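You operate a simulated robot arm through the tools that you are given. There is no shell and no other tool. Be economical: measure what you need, move in short steps, check, and stop when the job is done.

You run a simulated robot arm. Do the job below in one go: nothing can be reset, and whatever is moved stays where it is left.

TASK
Flush line 2 of the flow plate, then shut the valve.
Fine: blue-grip bend from IN to 22, red-grip bend from 21 to OUT; valve open till OUT lights.

The check looks at the end state, three seconds after you hand in, the way a careful person would. Anything else that was tipped, shoved, dropped, spilled or broken makes it a failure.

THE ROBOT
A 6-joint arm with a two-finger parallel gripper on a trunk, on a base that drives. Base frame: it is fixed to the floor where the robot stands at the start and does not move with it; the origin is under the middle of the robot, x ahead of it, y to its left, z up; the surface under the hand at the start is at about z = 900. Units: mm, rad, N and s.
Its first joint turns from -2.897 to 2.897 rad. Places, roughly: board with the line lamps [900, -200, 1100]; valve lever with the blue knob [700, -200, 1000]. Payload 3.91 kg.
The TCP is the grasp point between the finger pads, 30 mm short of the fingertips. In the tool frame z runs along the fingers and y along their closing line. Largest opening 110 mm; finger width 20, thickness 10; the body of the gripper, 48 by 112 mm, starts 55 mm behind the TCP.
Orientation is told as [roll, pitch, yaw] about the base's x, y, z axes, in that order, counted from this pose: with the fingers straight down and closing along the base's y, the tool's x points along the base's -x, its y along +y and its z along -z.

THE INTERFACE
- The arm moves only by the tool arm_command. Its argument "steps" is a list of rows, each a list of 3 entries, a list of its own where there are three numbers: the shift along the tool's x, y, z in mm, then the turn, a rotation vector about the tool's x, y, z in rad, then the gripper command, from -1 (fully open) to 1 (shut), values between in proportion. In form: [[[dx, dy, dz], [ax, ay, az], gripper], ...]. A call has 1 to 10 rows; each row shifts and turns the commanded pose from where the row before left it, along the tool's axes as they then stand. Each row takes 0.2 s and may step no farther than 50 mm and 0.15 rad from the row before; otherwise, or with a gripper value out of range, the whole call is refused. A pose out of reach is approached as far as the arm can. The call stops where the force on the tool passes 50 N (or 10 N more than at its start, if that is more) or the arm is blocked; 0.2 s more then pass. Each finger travels about 108 mm/s and halts on what it meets, pressing with about 22 N; the grip force reading is that of the motor and also rises with nothing between the fingers. The clock runs only during rows and for 0.2 s after the last one: add rows that do not move to give the fingers time. The reply holds the time, the measured pose of the TCP, the force on the tool along the base axes, the opening and the grip force, in the units named above and with some noise, with the torque about the TCP (base axes, N m) and any sound that the robot's microphone picked up, and new pictures: "views" is both (left out), scene, wrist or none.
- Cameras (640 x 400 px; columns grow to the right, rows downward): "scene" is now at [554.3, -386.6, 1325.8]; the picture's right is [0.00, -0.41, 0.91], its down [-0.94, 0.32, 0.14] and it looks along [-0.35, -0.85, -0.39] (base axes); focal length 214 px, centre (320, 200). "wrist" rides on the gripper at [72, 17, -103] in the tool frame; the picture's right is [-0.23, 0.97, 0.00], its down [-0.76, -0.18, -0.62] and it looks along [-0.61, -0.14, 0.78] (tool axes); focal length 222 px, centre (320, 200). There is no depth. A picture from a camera that has moved, and an enlarged one, comes with that camera's place and axes in the base frame and with its lens.
- drive_base(legs): drives the robot by 1 to 6 legs, each [ahead, left, turn to the left] in mm, mm and rad, along the robot's own axes; the way and the turn of a leg run together, so that a leg with both is an arc; at most 1500 mm and 3.142 rad a leg. The arm and the cameras ride along, it lands a little off, and it stops where it bumps. It gives what a move gives, and a new picture of the scene camera.
- head_to(pan, tilt): turns the head with the scene camera to pan (to the left, within 1.396 rad either way) and tilt (down, from -0.506 to 1.204), counted from straight ahead of the robot. It gives what a move gives, and a new picture of the scene camera.
- close_up(camera, box): a new picture of the part [left, top, right, bottom] of that camera's present view, enlarged. The clock stands still meanwhile.
- finish_job(): hands the job in; it is judged then, once.

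Work in short steps. Places have to be worked out from the pictures, the camera data and where the tool is seen: move nearer, look again, correct. Check each grasp and each placing, and mend what went wrong. You have 120 turns and 260 pictures in all, those below and enlarged ones among them. Open the gripper and draw the arm clear of the work before you hand the job in, unless the task says otherwise; then end with one line.

The tools are called after "Emit:" as a command line: name --argument value ..., lists and objects as JSON in quotes. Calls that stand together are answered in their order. arm_command: Moves the arm, as the interface text tells. Its arguments: {"type":"object","properties":{"steps":{"type":"array","items":{"type":"array"}},"views":{"type":"string","enum":["both","scene","wrist","none"]}},"required":["steps"]} The other tools are called the same way: drive_base (legs) drives the base; head_to (pan, tilt) turns the head that bears the scene camera; close_up (camera, box) takes an enlarged picture of a part of a camera's view; finish_job () hands the job in.

At the start:

```text
t: 0.0
ee_pos: [477.3, -300.9, 1231.5]
tool_rot: [0.0, 0.0, 0.0]
force: [0.3, -0.8, 1.0]
moment: [-0.01, -0.04, 0.02]
finger_gap: 110.0
grasp_force: 0.1
robot x, y, heading: [-1.6, -3.3, -0.003]
head pan, tilt: [-1.145, 0.358]
```

scene: 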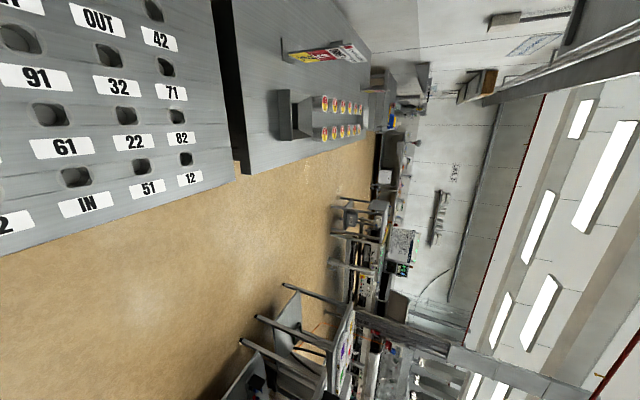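
wrist: 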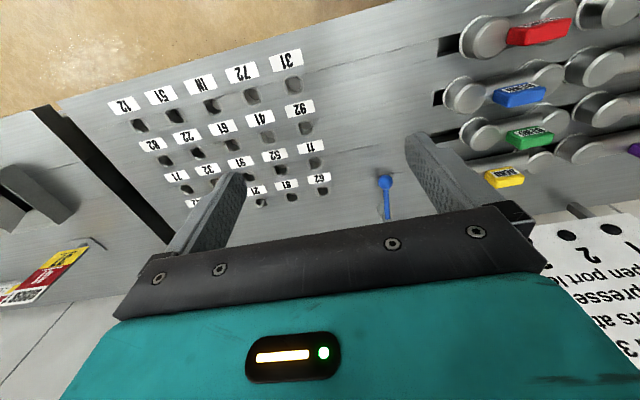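

The pictures show a port plate, racks of coloured-grip bends and a blue-knob lever. I'll turn the head to see the work from the front.

Emit:
head_to --pan -0.4 --tilt 0.7

Emit:
close_up --camera "wrist" --box '[80, 20, 400, 220]'

Emit:
close_up --camera "wrist" --box '[400, 0, 640, 300]'

```text
t: 1.1
ee_pos: [478.0, -301.8, 1233.0]
tool_rot: [0.0, 0.0, 0.0]
force: [0.2, 0.2, -1.3]
moment: [0.05, -0.03, 0.02]
finger_gap: 110.1
grasp_force: 0.1
robot x, y, heading: [-0.9, -1.2, 0.001]
head pan, tilt: [-0.4, 0.7]
camera scene: at [523.6, -335.0, 1286.0], right [0.0, -0.92, 0.39], down [-0.77, 0.25, 0.59], along [-0.64, -0.3, -0.7], focal length 214 px, centre (320, 200)
```

scene: 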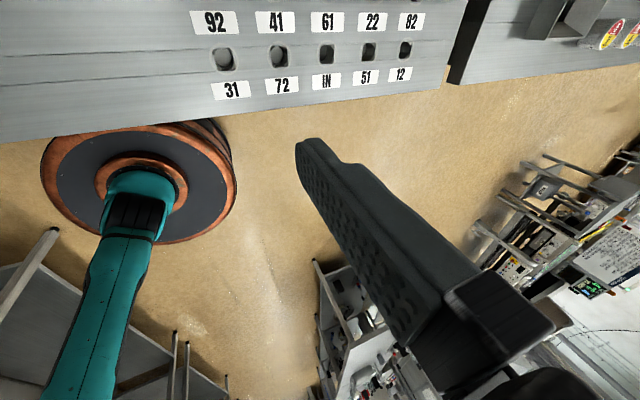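

```text
2.00 times, centred on (240, 120) of wrist
camera zoom: at [404.3, -284.3, 1337.2], right [0.23, 0.97, 0.0], down [0.76, -0.18, 0.62], along [0.61, -0.14, -0.78], focal length 444 px, centre (480, 360)
```

zoom: 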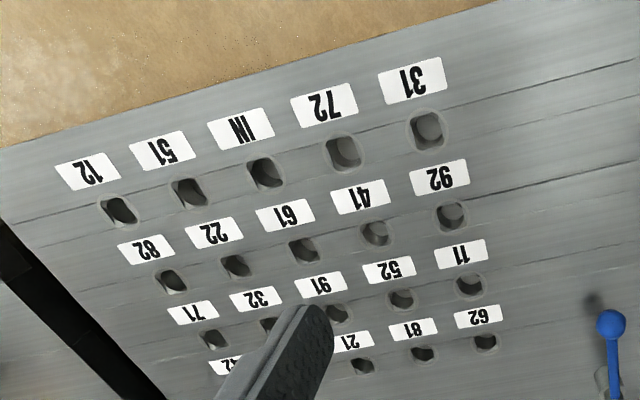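

```text
1.33 times, centred on (520, 150) of wrist
camera zoom: at [404.3, -284.3, 1337.2], right [0.23, 0.97, 0.0], down [0.76, -0.18, 0.62], along [0.61, -0.14, -0.78], focal length 296 px, centre (53, 267)
```

zoom: 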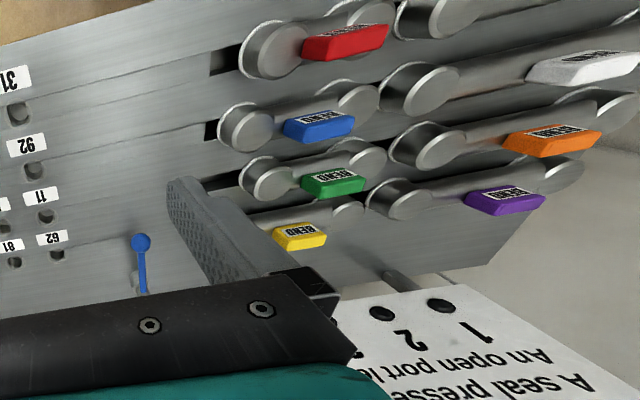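

The head is mounted so that pan 0 and tilt 0 looks straight down, and negative tilt looks ahead. I'll use it to view the plate, the board and the card.

Emit:
head_to --pan 0.5 --tilt -0.4

Emit:
head_to --pan 0.0 --tilt -0.5

```text
t: 2.4
ee_pos: [477.0, -301.3, 1232.8]
tool_rot: [0.0, -0.001, 0.001]
force: [0.5, -0.6, 0.4]
moment: [-0.02, -0.01, -0.03]
finger_gap: 109.9
grasp_force: 0.1
robot x, y, heading: [0.5, 1.2, -0.002]
head pan, tilt: [0.499, -0.4]
camera scene: at [620.4, -266.9, 1299.9], right [0.0, -0.88, -0.48], down [-0.92, 0.19, -0.34], along [0.39, 0.44, -0.81], focal length 214 px, centre (320, 200)
```

scene: 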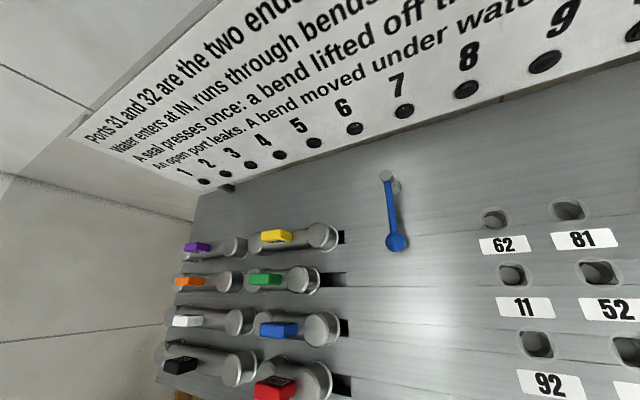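

```text
t: 3.4
ee_pos: [477.7, -301.6, 1233.8]
tool_rot: [0.0, -0.001, 0.001]
force: [0.1, 0.6, 0.3]
moment: [0.0, -0.04, 0.02]
finger_gap: 110.0
grasp_force: 0.1
robot x, y, heading: [0.6, -1.3, -0.004]
head pan, tilt: [0.0, -0.499]
camera scene: at [627.4, -301.8, 1297.2], right [0.0, -1.0, 0.0], down [-0.88, 0.0, -0.48], along [0.48, 0.0, -0.88], focal length 214 px, centre (320, 200)
```

scene: 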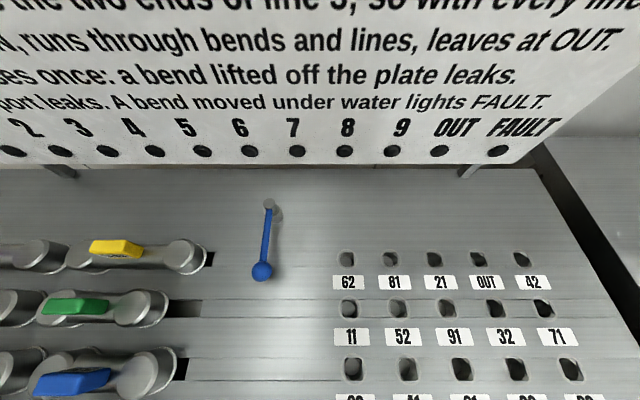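

The card says a seal presses only once, so each bend gets one placing, and bends must not move under water. I'll look closely at the bends in the rack and the port plate.

Emit:
head_to --pan 0.6 --tilt -0.05

Emit:
head_to --pan -0.35 --tilt -0.1

```text
t: 4.4
ee_pos: [478.2, -300.6, 1233.0]
tool_rot: [-0.001, -0.001, -0.001]
force: [-0.3, 0.8, -0.1]
moment: [0.02, 0.0, -0.04]
finger_gap: 110.1
grasp_force: 0.1
robot x, y, heading: [0.9, 0.9, -0.0]
head pan, tilt: [0.6, -0.051]
camera scene: at [592.0, -251.9, 1291.1], right [0.0, -0.83, -0.56], down [-1.0, 0.03, -0.04], along [0.05, 0.56, -0.82], focal length 214 px, centre (320, 200)
```

scene: 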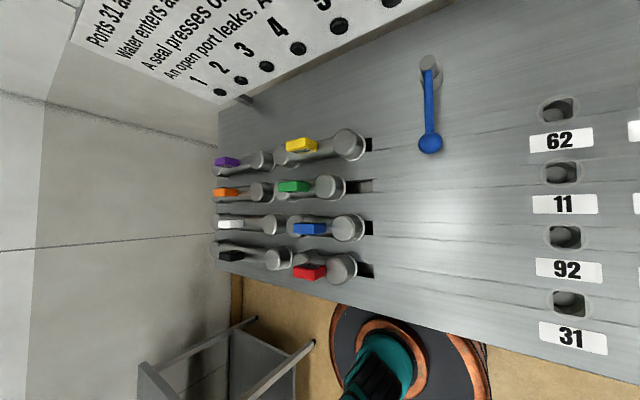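

```text
t: 5.6
ee_pos: [476.9, -302.9, 1233.4]
tool_rot: [0.0, -0.001, 0.0]
force: [-0.5, -0.3, 0.3]
moment: [0.0, 0.0, 0.0]
finger_gap: 110.0
grasp_force: 0.1
robot x, y, heading: [2.1, 0.3, -0.001]
head pan, tilt: [-0.351, -0.099]
camera scene: at [596.2, -331.7, 1282.5], right [0.0, -0.94, 0.34], down [-1.0, -0.03, -0.09], along [0.1, -0.34, -0.93], focal length 214 px, centre (320, 200)
```

scene: 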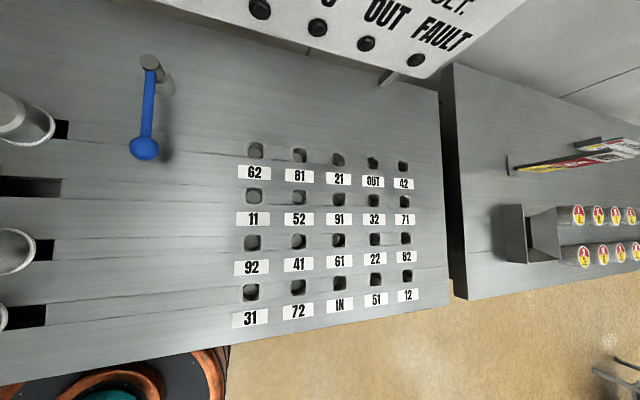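

I'll zoom on the ports first, then on the bends.

Emit:
close_up --camera "scene" --box '[220, 130, 440, 330]'

Emit:
head_to --pan 0.75 --tilt -0.05

Emit:
close_up --camera "scene" --box '[240, 100, 440, 300]'

```text
2.00 times, centred on (330, 230) of scene
camera zoom: at [596.2, -331.7, 1282.5], right [0.0, -0.94, 0.34], down [-1.0, -0.03, -0.09], along [0.1, -0.34, -0.93], focal length 429 px, centre (300, 140)
```

zoom: 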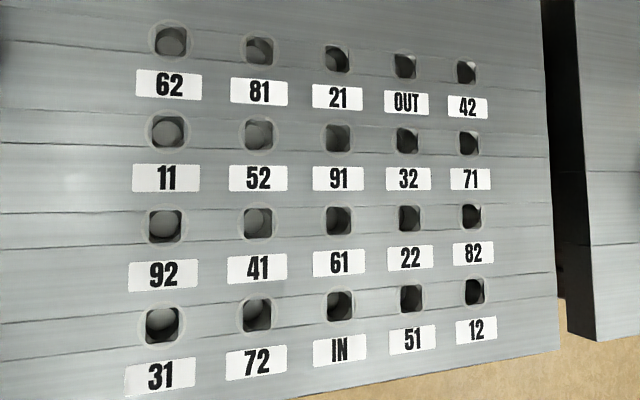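

```text
t: 6.9
ee_pos: [477.3, -300.8, 1233.3]
tool_rot: [-0.001, 0.0, -0.001]
force: [0.0, -0.2, 0.3]
moment: [0.02, 0.0, 0.03]
finger_gap: 109.8
grasp_force: 0.0
robot x, y, heading: [2.2, 2.1, 0.002]
head pan, tilt: [0.75, -0.051]
camera scene: at [591.9, -241.5, 1299.4], right [0.0, -0.73, -0.68], down [-1.0, 0.03, -0.04], along [0.05, 0.68, -0.73], focal length 214 px, centre (320, 200)
```

scene: 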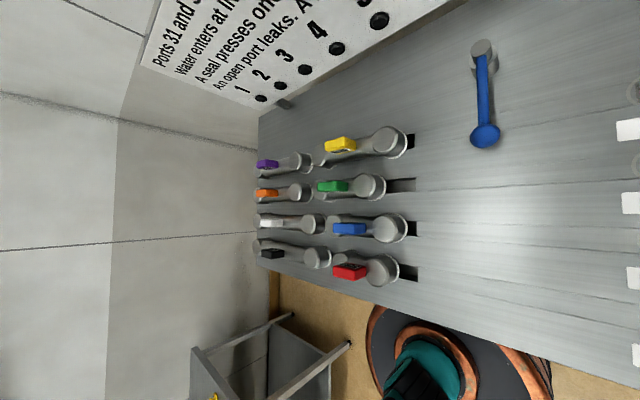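

```text
2.00 times, centred on (340, 200) of scene
camera zoom: at [591.9, -241.5, 1299.4], right [0.0, -0.73, -0.68], down [-1.0, 0.03, -0.04], along [0.05, 0.68, -0.73], focal length 429 px, centre (280, 200)
```

zoom: 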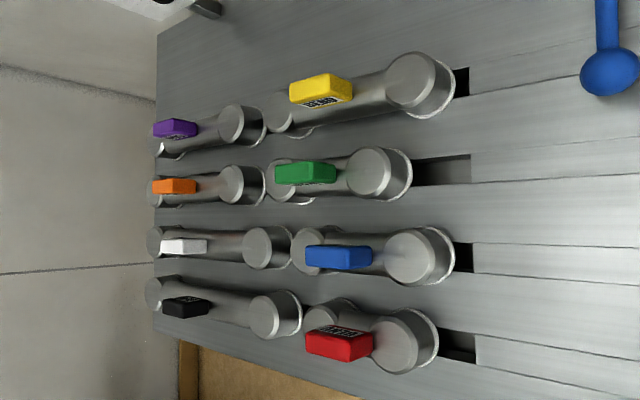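

Blue is longer (diagonal pitch) and red shorter, as they should be. Judged positions with the plate at z≈900:
- **Ports:** IN (480, -512), 22 (560, -592), 21 (720, -511) and OUT (720, -590).
- **Bends:** blue about (560, -8), red about (481, -10).

I'll turn the tool to yaw -90° so it closes along x, lowering it a little on the way.

Emit:
arm_command --steps '[[[10, 0, 10], [0, 0, 0.15], -1], [[10, 0, 10], [0, 0, 0.15], -1], [[0, 0, 10], [0, 0, 0.15], -1], [[0, 0, 10], [0, 0, 0.15], -1], [[0, 0, 10], [0, 0, 0.15], -1], [[0, 0, 10], [0, 0, 0.15], -1], [[0, 0, 10], [0, 0, 0.15], -1], [[0, 0, 10], [0, 0, 0.15], -1], [[0, 0, 10], [0, 0, 0.15], -1], [[0, 0, 10], [0, 0, 0.15], -1]]' --views "both"

```text
t: 9.1
ee_pos: [457.3, -301.0, 1133.4]
tool_rot: [-0.001, 0.001, -1.503]
force: [0.8, 0.2, -0.8]
moment: [-0.01, -0.05, 0.02]
finger_gap: 110.1
grasp_force: 0.2
robot x, y, heading: [-1.3, -0.7, -0.004]
head pan, tilt: [0.75, -0.051]
camera scene: at [525.5, -410.8, 1199.7], right [-0.73, -0.05, -0.68], down [-0.03, 1.0, -0.04], along [0.68, 0.0, -0.73], focal length 214 px, centre (320, 200)
camera wrist: at [468.4, -226.6, 1237.4], right [0.99, -0.16, 0.0], down [-0.12, -0.77, 0.62], along [-0.1, -0.62, -0.78], focal length 222 px, centre (320, 200)
```

scene: 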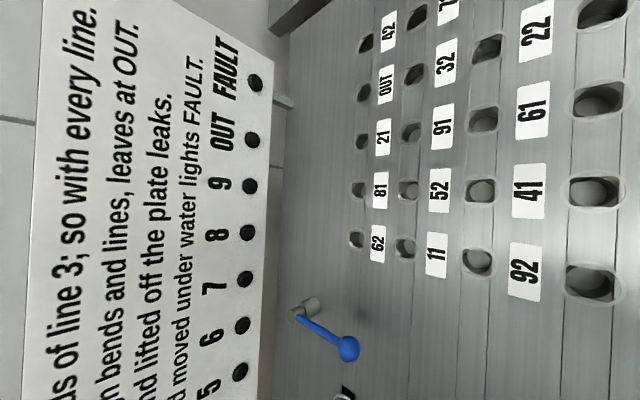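
wrist: 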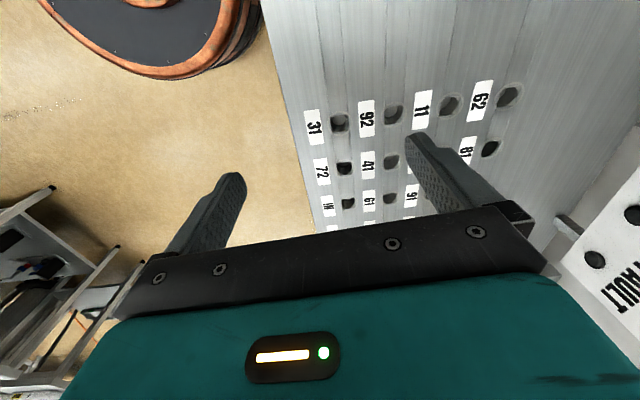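

The scene camera rides on the hand too. I'll finish the turn and move to above the blue bend with clearance.

Emit:
arm_command --steps '[[[0, 0, 0], [0, 0, 0.068], -1], [[42, 15, 0], [0, 0, 0], -1], [[42, 15, 0], [0, 0, 0], -1], [[42, 15, 0], [0, 0, 0], -1], [[42, 15, 0], [0, 0, 0], -1], [[42, 15, 0], [0, 0, 0], -1], [[42, 15, 0], [0, 0, 0], -1], [[42, 13, 0], [0, 0, 0], -1]]' --views "none"

Emit:
head_to --pan 0.0 --tilt 0.4

Emit:
close_up --camera "wrist" --box '[0, 0, 640, 400]'

```text
t: 10.9
ee_pos: [557.9, -4.2, 1133.5]
tool_rot: [-0.001, 0.001, -1.566]
force: [-0.3, 0.3, 0.4]
moment: [0.0, -0.03, -0.02]
finger_gap: 109.8
grasp_force: 0.0
robot x, y, heading: [-0.2, -1.1, 0.002]
head pan, tilt: [0.75, -0.051]
```

```text
t: 12.0
ee_pos: [559.8, -5.6, 1133.5]
tool_rot: [0.0, 0.0, -1.568]
force: [-0.4, -0.3, 0.3]
moment: [-0.02, -0.01, 0.01]
finger_gap: 110.0
grasp_force: 0.0
robot x, y, heading: [3.6, 4.1, -0.005]
head pan, tilt: [0.0, 0.4]
camera scene: at [559.4, -78.8, 1171.5], right [-1.0, 0.0, 0.0], down [0.0, 0.92, 0.39], along [0.0, 0.39, -0.92], focal length 214 px, centre (320, 200)
```

scene: 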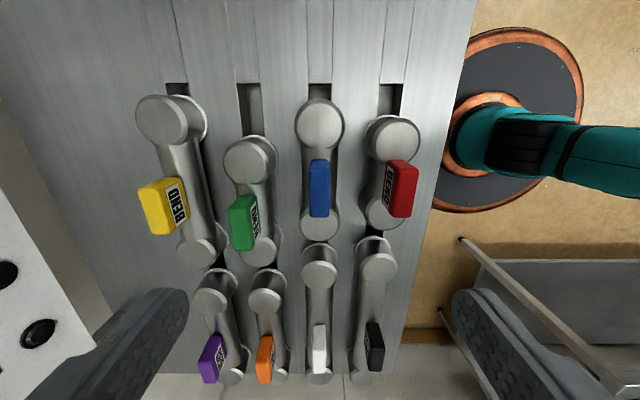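

```text
1.00 times, centred on (320, 200) of wrist (not enlarged: the box is as wide or as high as the picture)
camera zoom: at [574.9, 67.5, 1237.0], right [0.97, -0.22, 0.0], down [-0.17, -0.76, 0.62], along [-0.14, -0.61, -0.78], focal length 222 px, centre (320, 200)
```

zoom: 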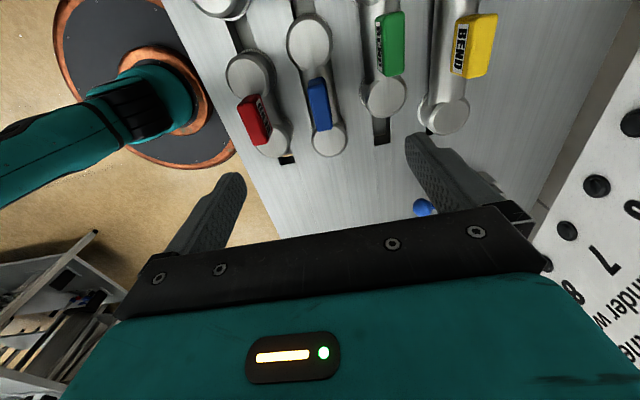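

Grips are upright fins, thin in x. Blue is around (559, -5) with its centre near z≈966. I'll zoom for grip height and bend shape.

Emit:
close_up --camera "scene" --box '[220, 80, 440, 260]'

Emit:
close_up --camera "wrist" --box '[210, 0, 370, 180]'

```text
2.22 times, centred on (330, 170) of scene
camera zoom: at [559.4, -78.8, 1171.5], right [-1.0, 0.0, 0.0], down [0.0, 0.92, 0.39], along [0.0, 0.39, -0.92], focal length 477 px, centre (298, 267)
```

zoom: 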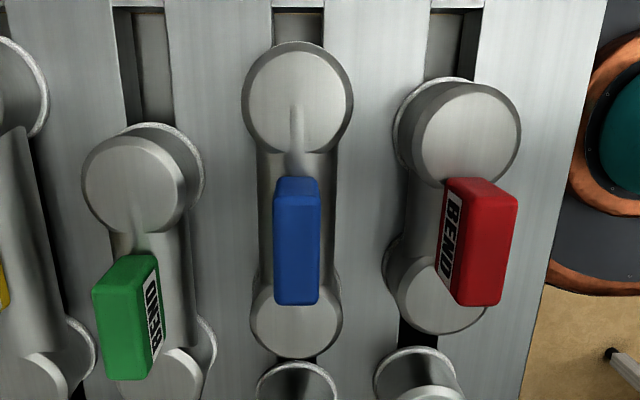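

```text
2.22 times, centred on (290, 90) of wrist
camera zoom: at [574.9, 67.5, 1237.0], right [0.97, -0.22, 0.0], down [-0.17, -0.76, 0.62], along [-0.14, -0.61, -0.78], focal length 494 px, centre (387, 444)
```

zoom: 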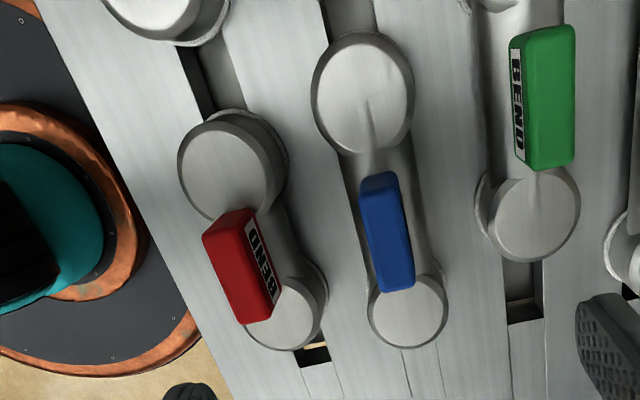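

Blue grip top is about z=982, spanning y from -32 to 19, x≈559 and 19 mm thick. I'll set a 60 mm opening and descend so the fingertips reach z≈958.

Emit:
arm_command --steps '[[[0, 0, 0], [0, 0, 0], -0.09], [[0, 0, 40], [0, 0, 0], -0.09], [[0, 0, 40], [0, 0, 0], -0.09], [[0, 0, 25], [0, 0, 0], -0.09], [[0, 0, 15], [0, 0, 0], -0.09]]' --views "both"

```text
t: 13.2
ee_pos: [557.9, -5.8, 1014.1]
tool_rot: [-0.001, -0.001, -1.567]
force: [-0.7, 0.1, -0.3]
moment: [0.01, 0.01, 0.04]
finger_gap: 60.0
grasp_force: 0.1
robot x, y, heading: [-1.5, -0.3, 0.001]
head pan, tilt: [0.0, 0.4]
camera scene: at [559.7, -79.2, 1051.9], right [-1.0, 0.0, 0.0], down [0.0, 0.92, 0.39], along [0.0, 0.39, -0.92], focal length 214 px, centre (320, 200)
camera wrist: at [575.4, 67.1, 1117.4], right [0.97, -0.22, 0.0], down [-0.17, -0.76, 0.62], along [-0.14, -0.61, -0.78], focal length 222 px, centre (320, 200)
```

scene: 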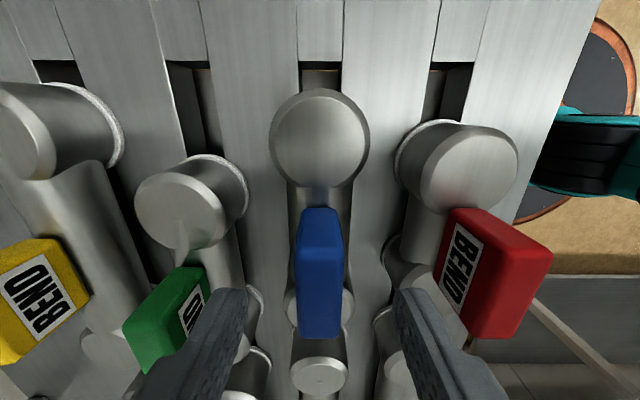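
wrist: 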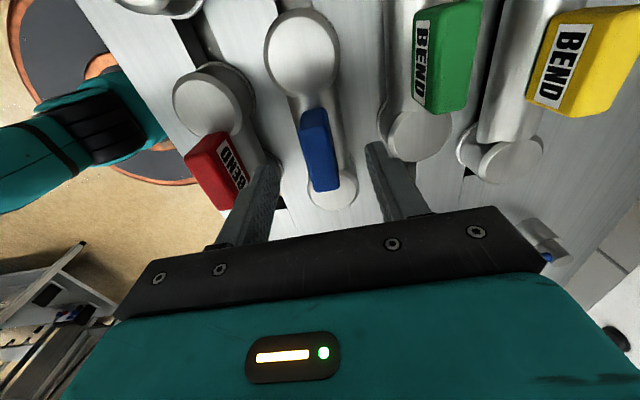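

Fingers straddle the blue grip evenly. I'll go down 26 mm and close.

Emit:
arm_command --steps '[[[0, 0, 14], [0, 0, 0], -0.09], [[0, 0, 12], [0, 0, 0], -0.09], [[0, 0, 0], [0, 0, 0], -0.09], [[0, 0, 0], [0, 0, 0], 1], [[0, 0, 0], [0, 0, 0], 1], [[0, 0, 0], [0, 0, 0], 1]]' --views "both"

```text
t: 14.6
ee_pos: [558.9, -4.9, 988.1]
tool_rot: [-0.001, -0.001, -1.567]
force: [1.7, -0.2, 0.0]
moment: [-0.04, -0.01, 0.03]
finger_gap: 19.6
grasp_force: 22.2
robot x, y, heading: [-2.2, 4.9, -0.001]
head pan, tilt: [0.0, 0.4]
camera scene: at [559.7, -79.0, 1025.9], right [-1.0, 0.0, 0.0], down [0.0, 0.92, 0.39], along [0.0, 0.39, -0.92], focal length 214 px, centre (320, 200)
camera wrist: at [575.3, 67.2, 1091.4], right [0.97, -0.22, 0.0], down [-0.17, -0.76, 0.62], along [-0.14, -0.61, -0.78], focal length 222 px, centre (320, 200)
```

scene: 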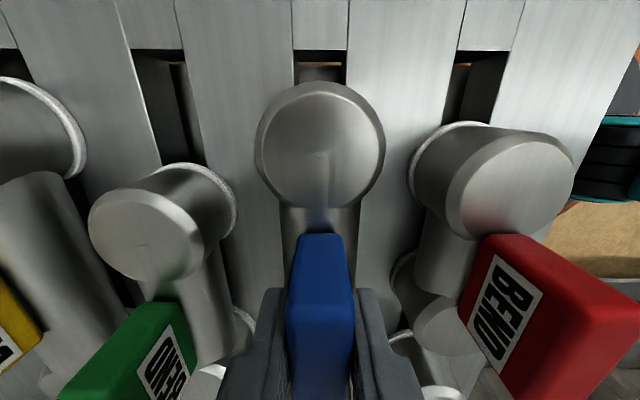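
wrist: 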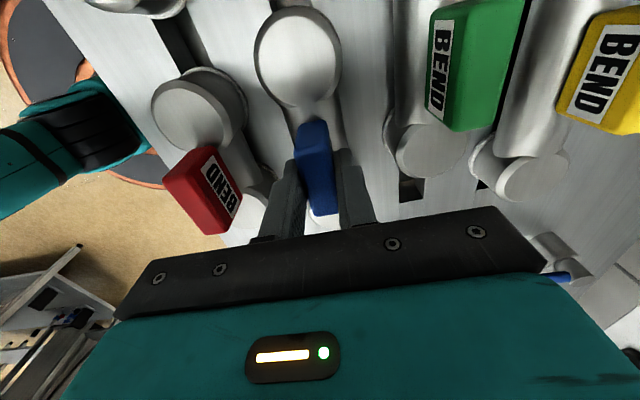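

Grip is held at 19.6 mm. I'll lift it slowly and look.

Emit:
arm_command --steps '[[[0, 0, -10], [0, 0, 0], 1], [[0, 0, -20], [0, 0, 0], 1], [[0, 0, -30], [0, 0, 0], 1], [[0, 0, -40], [0, 0, 0], 1], [[0, 0, -40], [0, 0, 0], 1], [[0, 0, 0], [0, 0, 0], 1]]' --views "both"

```text
t: 16.0
ee_pos: [559.7, -6.1, 1128.3]
tool_rot: [0.001, 0.002, -1.565]
force: [-0.5, -0.5, -3.5]
moment: [0.0, 0.0, 0.03]
finger_gap: 19.9
grasp_force: 22.1
robot x, y, heading: [-0.3, 1.0, -0.0]
head pan, tilt: [0.0, 0.4]
camera scene: at [560.3, -79.0, 1166.5], right [-1.0, 0.0, 0.0], down [0.0, 0.92, 0.39], along [0.0, 0.39, -0.92], focal length 214 px, centre (320, 200)
camera wrist: at [576.0, 67.2, 1232.0], right [0.97, -0.22, 0.0], down [-0.17, -0.76, 0.62], along [-0.14, -0.61, -0.78], focal length 222 px, centre (320, 200)
```

scene: 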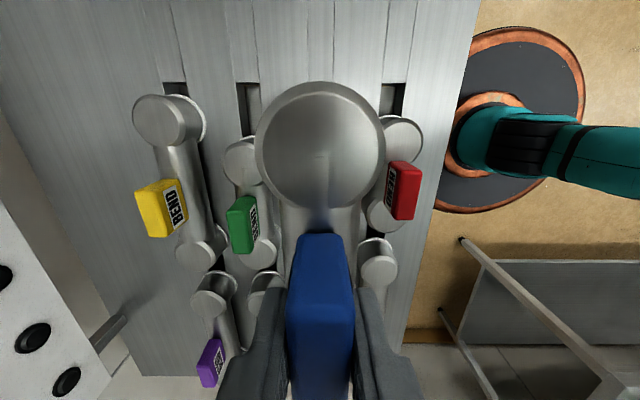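
wrist: 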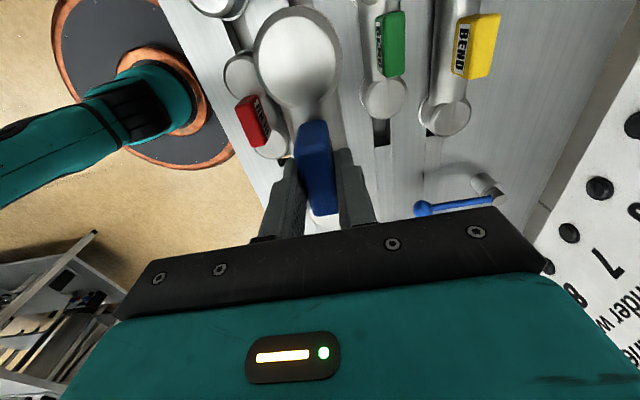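

Blue bend is up with hubs about ±57 mm either side of the TCP. I'll carry it to before the ports and look straight down at the holes.

Emit:
arm_command --steps '[[[-49, -4.4, 0], [0, 0, 0], 1], [[-49, -4.4, 0], [0, 0, 0], 1], [[-49, -4.4, 0], [0, 0, 0], 1], [[-49, -4.4, 0], [0, 0, 0], 1], [[-49, -4.4, 0], [0, 0, 0], 1], [[-49, -4.4, 0], [0, 0, 0], 1], [[-49, -4.4, 0], [0, 0, 0], 1], [[-49, -4.4, 0], [0, 0, 0], 1], [[-49, -4.4, 0], [0, 0, 0], 1]]' --views "none"

Emit:
head_to --pan 0.0 --tilt 0.0

Emit:
close_up --camera "scene" --box '[160, 50, 480, 250]'

```text
t: 18.0
ee_pos: [522.8, -445.9, 1127.8]
tool_rot: [-0.001, -0.001, -1.565]
force: [-1.2, -0.1, -2.5]
moment: [-0.07, -0.02, 0.01]
finger_gap: 19.8
grasp_force: 22.6
robot x, y, heading: [0.0, 1.1, -0.006]
head pan, tilt: [0.0, 0.4]
```

```text
t: 18.9
ee_pos: [522.5, -446.4, 1127.4]
tool_rot: [0.001, 0.001, -1.567]
force: [-0.3, 0.1, -3.5]
moment: [0.01, 0.01, 0.0]
finger_gap: 20.0
grasp_force: 21.9
robot x, y, heading: [0.4, 1.8, -0.001]
head pan, tilt: [0.0, 0.0]
camera scene: at [522.4, -556.5, 1167.6], right [-1.0, 0.0, 0.0], down [0.0, 1.0, 0.0], along [0.0, 0.0, -1.0], focal length 214 px, centre (320, 200)
```

scene: 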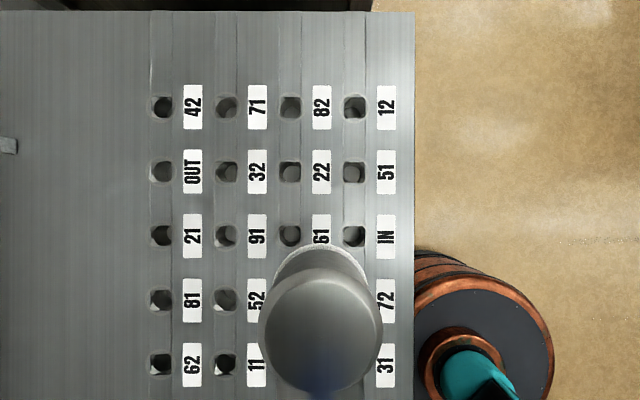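

```text
2.00 times, centred on (320, 150) of scene
camera zoom: at [522.4, -556.5, 1167.6], right [-1.0, 0.0, 0.0], down [0.0, 1.0, 0.0], along [0.0, 0.0, -1.0], focal length 429 px, centre (320, 300)
```

zoom: 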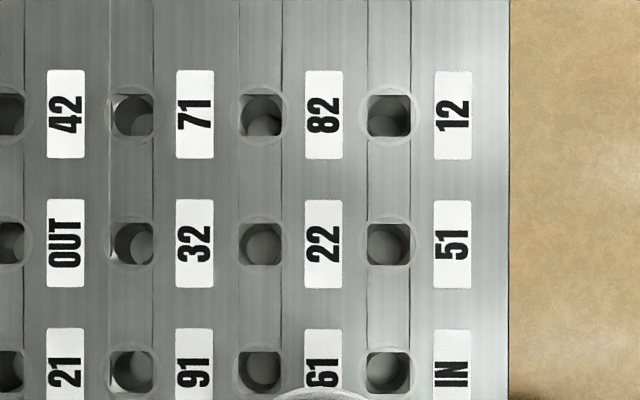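

Holes measure IN (480, -512) and 22 (560, -592), plate z≈900. I'll move the TCP to their midpoint (520, -551.7) and turn the bend to yaw -45°.

Emit:
arm_command --steps '[[[-35, -0.8, 0], [0, 0, 0], 1], [[-35, -0.8, 0], [0, 0, 0], 1], [[-35.4, -0.8, 0], [0, 0, 0], 1], [[0, 0, 0], [0, 0, -0.13], 1], [[0, 0, 0], [0, 0, -0.13], 1], [[0, 0, 0], [0, 0, -0.13], 1], [[0, 0, 0], [0, 0, -0.13], 1], [[0, 0, 0], [0, 0, -0.13], 1], [[0, 0, 0], [0, 0, -0.131], 1], [[0, 0, 0], [0, 0, 0], 1]]' --views "both"

```text
t: 21.1
ee_pos: [519.5, -552.2, 1126.9]
tool_rot: [-0.001, 0.001, -0.786]
force: [1.0, -0.5, -4.0]
moment: [0.04, -0.01, 0.0]
finger_gap: 19.9
grasp_force: 22.1
robot x, y, heading: [0.9, 0.1, 0.0]
head pan, tilt: [0.0, 0.0]
camera scene: at [597.2, -630.6, 1167.9], right [-0.71, -0.71, 0.0], down [-0.71, 0.71, 0.0], along [0.0, 0.0, -1.0], focal length 214 px, centre (320, 200)
camera wrist: at [479.4, -489.0, 1230.8], right [0.85, 0.53, 0.0], down [0.41, -0.66, 0.62], along [0.33, -0.53, -0.78], focal length 222 px, centre (320, 200)
```

scene: 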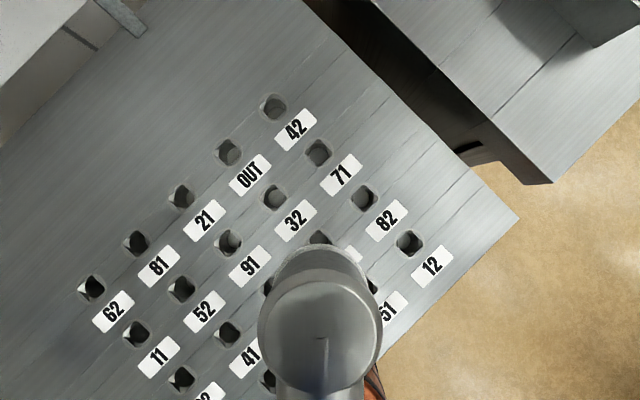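
wrist: 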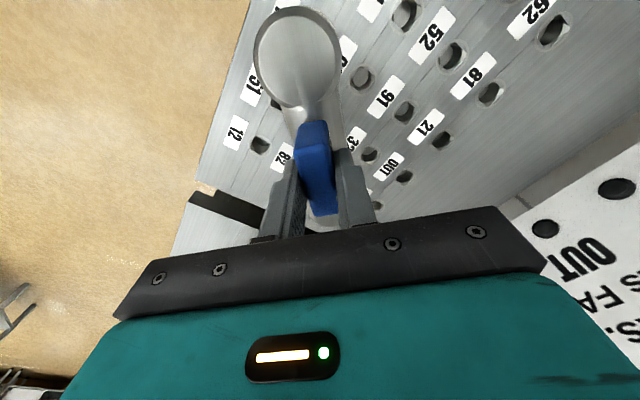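

Aligned to about 1 mm. I'll lower to roughly 50 mm above the seat and check the stub against the hole with the head tilted toward the bend.

Emit:
arm_command --steps '[[[0, 1, 30], [0, 0, 0], 1], [[0, 0, 30], [0, 0, 0], 1], [[0, 0, 30], [0, 0, 0], 1], [[0, 0, 0], [0, 0, 0], 1]]' --views "wrist"

Emit:
head_to --pan 0.0 --tilt 0.3

```text
t: 22.1
ee_pos: [520.0, -553.0, 1036.6]
tool_rot: [0.001, -0.001, -0.787]
force: [-0.2, 0.3, -3.0]
moment: [-0.03, -0.01, -0.01]
finger_gap: 19.8
grasp_force: 21.9
robot x, y, heading: [-1.9, 1.3, -0.0]
head pan, tilt: [0.0, 0.0]
camera wrist: at [479.4, -489.4, 1140.6], right [0.85, 0.53, 0.0], down [0.41, -0.66, 0.62], along [0.33, -0.53, -0.78], focal length 222 px, centre (320, 200)
```

wrist: 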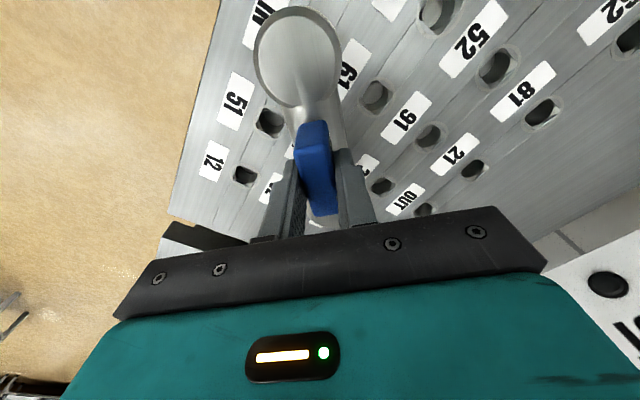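

```text
t: 22.9
ee_pos: [519.4, -551.8, 1037.4]
tool_rot: [0.0, 0.0, -0.787]
force: [0.7, -0.3, -4.0]
moment: [0.03, -0.02, 0.04]
finger_gap: 19.8
grasp_force: 21.6
robot x, y, heading: [-2.0, -1.8, -0.0]
head pan, tilt: [0.0, 0.3]
camera scene: at [577.6, -611.5, 1074.4], right [-0.71, -0.71, 0.0], down [-0.68, 0.68, 0.3], along [-0.21, 0.21, -0.96], focal length 214 px, centre (320, 200)
```

scene: 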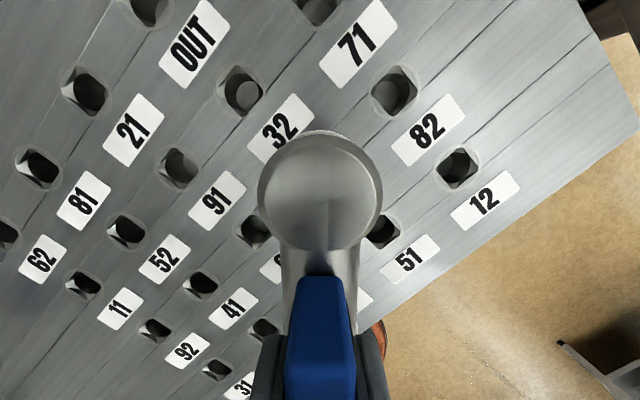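

Holes 61 and 51 sit symmetric about the bend, so lateral alignment is good. I'll descend in small steps and watch force.

Emit:
arm_command --steps '[[[0, 0, 10], [0, 0, 0], 1], [[0, 0, 10], [0, 0, 0], 1], [[0, 0, 0], [0, 0, 0], 1]]' --views "scene"

Emit:
close_up --camera "wrist" --box '[160, 0, 480, 240]'

```text
t: 23.7
ee_pos: [519.7, -551.4, 1018.1]
tool_rot: [0.0, -0.001, -0.784]
force: [-0.3, -0.7, -3.2]
moment: [0.02, 0.0, -0.01]
finger_gap: 19.8
grasp_force: 22.2
robot x, y, heading: [0.7, 0.6, 0.001]
head pan, tilt: [0.0, 0.3]
camera scene: at [578.1, -610.9, 1054.7], right [-0.71, -0.71, 0.0], down [-0.68, 0.68, 0.3], along [-0.21, 0.21, -0.96], focal length 214 px, centre (320, 200)
```

scene: 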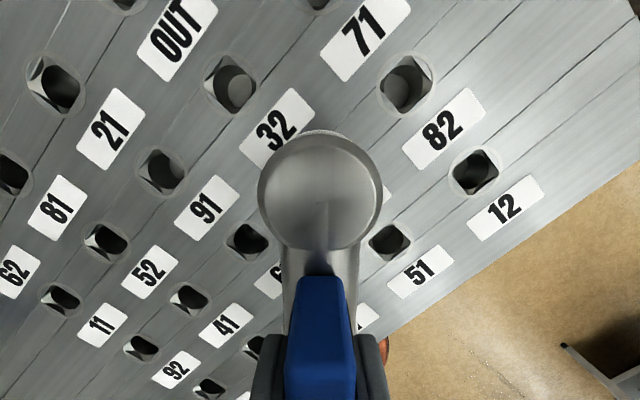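

```text
1.67 times, centred on (320, 120) of wrist
camera zoom: at [480.0, -488.7, 1121.0], right [0.85, 0.53, 0.0], down [0.41, -0.66, 0.62], along [0.33, -0.53, -0.78], focal length 370 px, centre (320, 333)
```

zoom: 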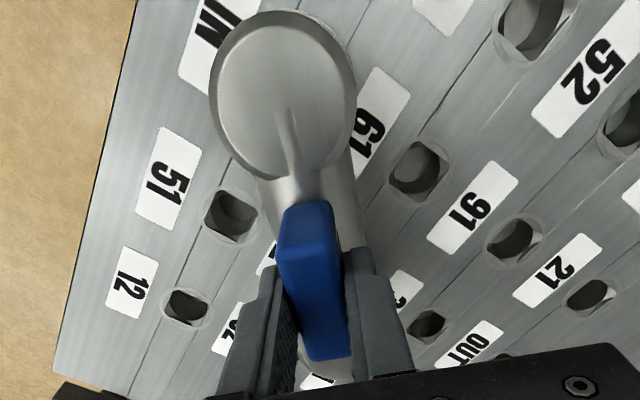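

Only about 1 mm of lateral correction is needed. I'll continue down.

Emit:
arm_command --steps '[[[0, 0.8, 8], [0, 0, 0], 1], [[0, 0, 7], [0, 0, 0], 1], [[0, 0, 0], [0, 0, 0], 1]]' --views "both"

```text
t: 24.5
ee_pos: [520.9, -550.8, 1001.8]
tool_rot: [0.0, -0.001, -0.787]
force: [-0.1, -0.1, -3.0]
moment: [-0.01, -0.01, 0.01]
finger_gap: 19.9
grasp_force: 21.9
robot x, y, heading: [-3.7, 1.0, 0.002]
head pan, tilt: [0.0, 0.3]
camera scene: at [578.8, -609.7, 1039.6], right [-0.71, -0.71, 0.0], down [-0.68, 0.68, 0.3], along [-0.21, 0.21, -0.96], focal length 214 px, centre (320, 200)
camera wrist: at [480.7, -487.6, 1105.9], right [0.85, 0.53, 0.0], down [0.41, -0.66, 0.62], along [0.33, -0.53, -0.78], focal length 222 px, centre (320, 200)
```

scene: 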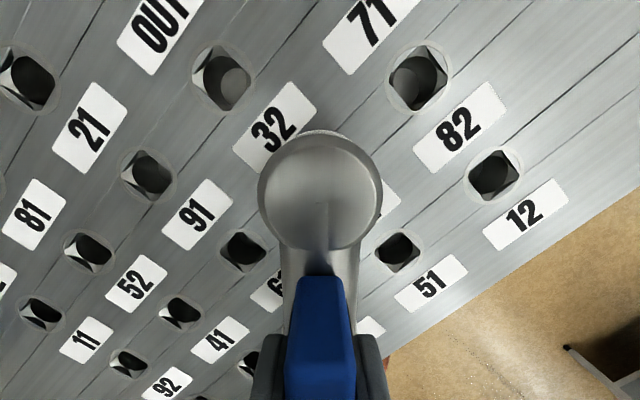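
wrist: 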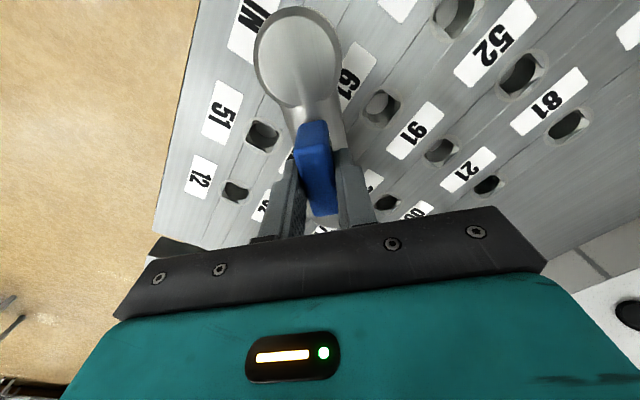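

Still free, with laterals centred. I'll shift 1.2 mm toward IN as measured and descend to contact.

Emit:
arm_command --steps '[[[1.2, 0, 3], [0, 0, 0], 1], [[0, 0, 3], [0, 0, 0], 1], [[0, 0, 3], [0, 0, 0], 1], [[0, 0, 2], [0, 0, 0], 1], [[0, 0, 2], [0, 0, 0], 1], [[0, 0, 0], [0, 0, 0], 1]]' --views "both"

```text
t: 25.9
ee_pos: [519.7, -548.9, 988.8]
tool_rot: [0.001, 0.0, -0.787]
force: [0.1, -0.2, -2.2]
moment: [-0.04, -0.02, 0.02]
finger_gap: 19.8
grasp_force: 22.3
robot x, y, heading: [0.6, 1.3, -0.0]
head pan, tilt: [0.0, 0.3]
camera scene: at [578.1, -608.7, 1026.7], right [-0.71, -0.71, 0.0], down [-0.68, 0.68, 0.3], along [-0.21, 0.21, -0.96], focal length 214 px, centre (320, 200)
camera wrist: at [480.1, -486.6, 1093.0], right [0.85, 0.53, 0.0], down [0.41, -0.66, 0.62], along [0.33, -0.53, -0.78], focal length 222 px, centre (320, 200)
```

scene: 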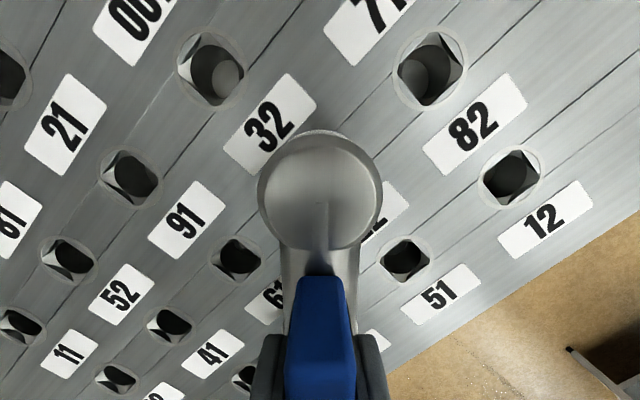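
wrist: 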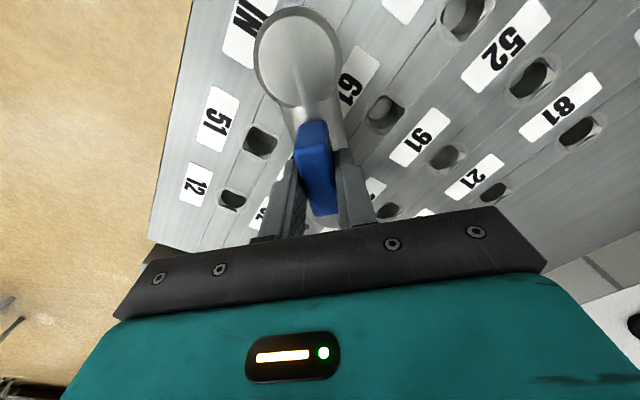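

No contact yet, and the images say alignment is within about 1 mm. I'll continue down in 2 mm steps.

Emit:
arm_command --steps '[[[0, 0, 2], [0, 0, 0], 1], [[0, 0, 2], [0, 0, 0], 1], [[0, 0, 2], [0, 0, 0], 1], [[0, 0, 0], [0, 0, 0], 1]]' --views "both"

```text
t: 26.9
ee_pos: [519.0, -548.6, 984.3]
tool_rot: [0.001, 0.0, -0.787]
force: [0.5, -0.6, 14.4]
moment: [-0.01, -0.06, 0.02]
finger_gap: 19.8
grasp_force: 22.1
robot x, y, heading: [0.3, -0.1, 0.003]
head pan, tilt: [0.0, 0.3]
camera scene: at [577.7, -608.4, 1021.4], right [-0.71, -0.71, 0.0], down [-0.68, 0.68, 0.29], along [-0.21, 0.21, -0.96], focal length 214 px, centre (320, 200)
camera wrist: at [479.6, -486.2, 1087.5], right [0.85, 0.53, 0.0], down [0.41, -0.66, 0.62], along [0.33, -0.53, -0.78], focal length 222 px, centre (320, 200)
```

scene: 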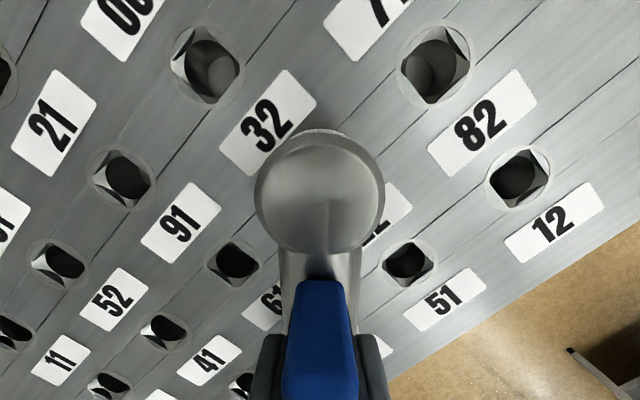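
wrist: 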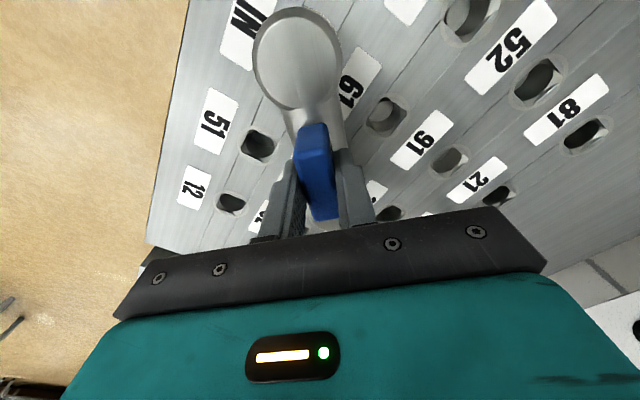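

Contact at TCP≈984, force up about 17 N. I'll press a bit more to seat the seals.

Emit:
arm_command --steps '[[[0, 0, 2], [0, 0, 0], 1], [[0, 0, 2], [0, 0, 0], 1], [[0, 0, 0], [0, 0, 0], 1]]' --views "both"

Emit:
close_up --camera "scene" --box '[220, 100, 420, 300]'

```text
t: 27.7
ee_pos: [518.8, -549.4, 978.6]
tool_rot: [0.001, -0.003, -0.784]
force: [-1.7, -0.9, 14.1]
moment: [-0.11, -0.12, 0.02]
finger_gap: 19.8
grasp_force: 21.7
robot x, y, heading: [1.4, 0.5, 0.002]
head pan, tilt: [0.0, 0.3]
camera scene: at [577.5, -608.5, 1017.3], right [-0.71, -0.71, 0.0], down [-0.68, 0.68, 0.3], along [-0.21, 0.21, -0.96], focal length 214 px, centre (320, 200)
camera wrist: at [479.4, -486.4, 1083.5], right [0.85, 0.53, 0.0], down [0.41, -0.66, 0.62], along [0.33, -0.53, -0.78], focal length 222 px, centre (320, 200)
```

scene: 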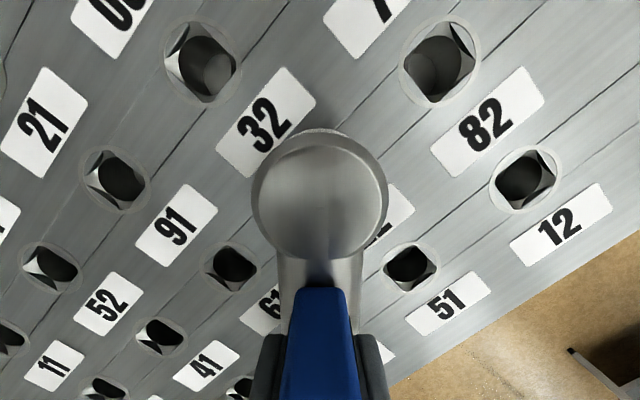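
wrist: 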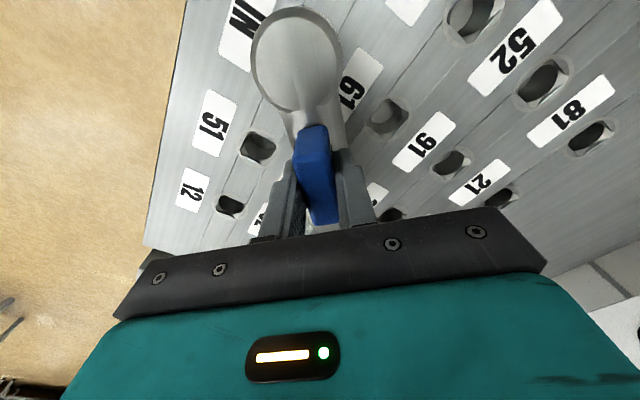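

```text
2.00 times, centred on (320, 200) of scene
camera zoom: at [577.5, -608.5, 1017.3], right [-0.71, -0.71, 0.0], down [-0.68, 0.68, 0.3], along [-0.21, 0.21, -0.96], focal length 429 px, centre (320, 200)
```

zoom: 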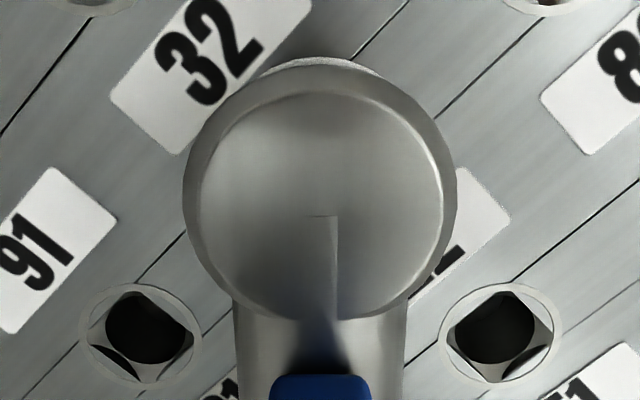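

Fingers slid down the grip at about 17 N, so the bend is resting on the plate. I'll release, rise, and inspect it from the side.

Emit:
arm_command --steps '[[[0, 0, -3], [0, 0, 0], 1], [[0, 0, 0], [0, 0, 0], 0.4], [[0, 0, 0], [0, 0, 0], 0.2], [[0, 0, -20], [0, 0, 0], 0.2], [[0, 0, -40], [0, 0, 0], 0.2], [[0, 0, -40], [0, 0, 0], 0.2], [[0, 0, -30], [0, 0, 0], 0.2]]' --views "both"

Emit:
close_up --camera "scene" --box '[200, 130, 440, 400]'

Emit:
close_up --camera "wrist" --box '[160, 0, 480, 240]'

```text
t: 29.3
ee_pos: [519.6, -550.1, 1111.5]
tool_rot: [0.001, 0.0, -0.784]
force: [0.5, 0.0, -0.3]
moment: [0.0, 0.03, -0.01]
finger_gap: 44.0
grasp_force: 0.1
robot x, y, heading: [-0.0, -0.8, -0.002]
head pan, tilt: [0.0, 0.3]
camera scene: at [577.8, -609.7, 1150.0], right [-0.71, -0.71, 0.0], down [-0.68, 0.68, 0.3], along [-0.21, 0.21, -0.96], focal length 214 px, centre (320, 200)
camera wrist: at [479.7, -487.6, 1216.3], right [0.85, 0.53, 0.0], down [0.41, -0.66, 0.62], along [0.33, -0.53, -0.78], focal length 222 px, centre (320, 200)
```

scene: 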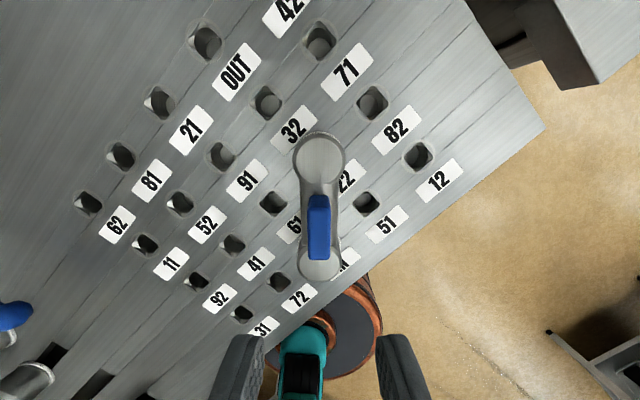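
wrist: 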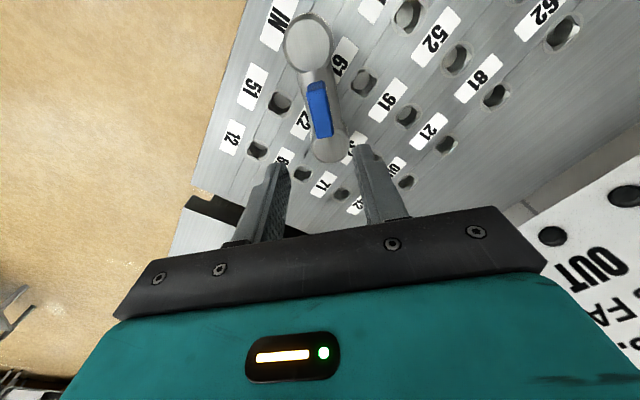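

```text
1.48 times, centred on (320, 265) of scene
camera zoom: at [577.8, -609.7, 1150.0], right [-0.71, -0.71, 0.0], down [-0.68, 0.68, 0.3], along [-0.21, 0.21, -0.96], focal length 318 px, centre (320, 104)
```

zoom: 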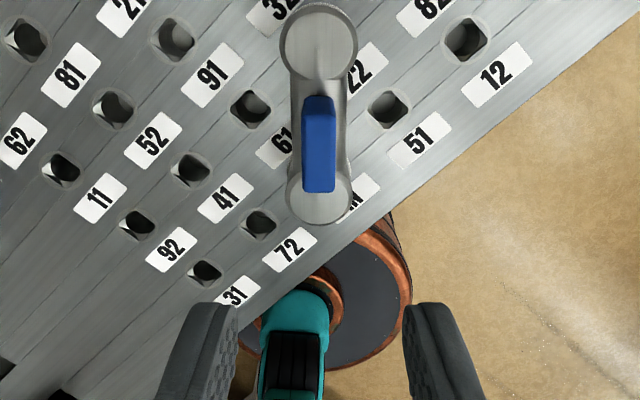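

```text
1.67 times, centred on (320, 120) of wrist
camera zoom: at [479.7, -487.6, 1216.3], right [0.85, 0.53, 0.0], down [0.41, -0.66, 0.62], along [0.33, -0.53, -0.78], focal length 370 px, centre (320, 333)
```

zoom: 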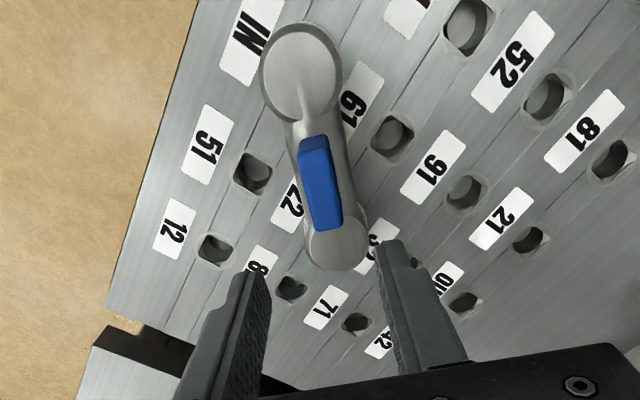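

Blue bend sits over IN and 22 as predicted to about 1 px. To be sure the seals are pressed, I'll push gently with closed fingers on the middle of the grip's top.

Emit:
arm_command --steps '[[[-0.5, 0, 30], [0, 0, 0], 1], [[0, 0, 30], [0, 0, 0], 1], [[0, 0, 25], [0, 0, 0], 1], [[0, 0, 10], [0, 0, 0], 1], [[0, 0, 2], [0, 0, 0], 1], [[0, 0, 2], [0, 0, 0], 1], [[0, 0, 0], [0, 0, 0], 1]]' --views "scene"

```text
t: 30.9
ee_pos: [519.9, -550.6, 1015.9]
tool_rot: [0.0, -0.005, -0.786]
force: [12.3, -11.9, 47.7]
moment: [-0.18, -0.18, 0.01]
finger_gap: 0.0
grasp_force: 21.9
robot x, y, heading: [0.8, -1.1, 0.002]
head pan, tilt: [0.0, 0.3]
camera scene: at [577.8, -608.9, 1054.0], right [-0.71, -0.71, 0.0], down [-0.68, 0.68, 0.29], along [-0.21, 0.21, -0.96], focal length 214 px, centre (320, 200)
```

scene: 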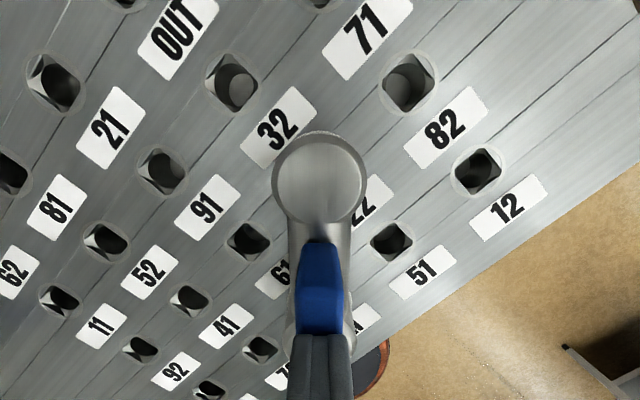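

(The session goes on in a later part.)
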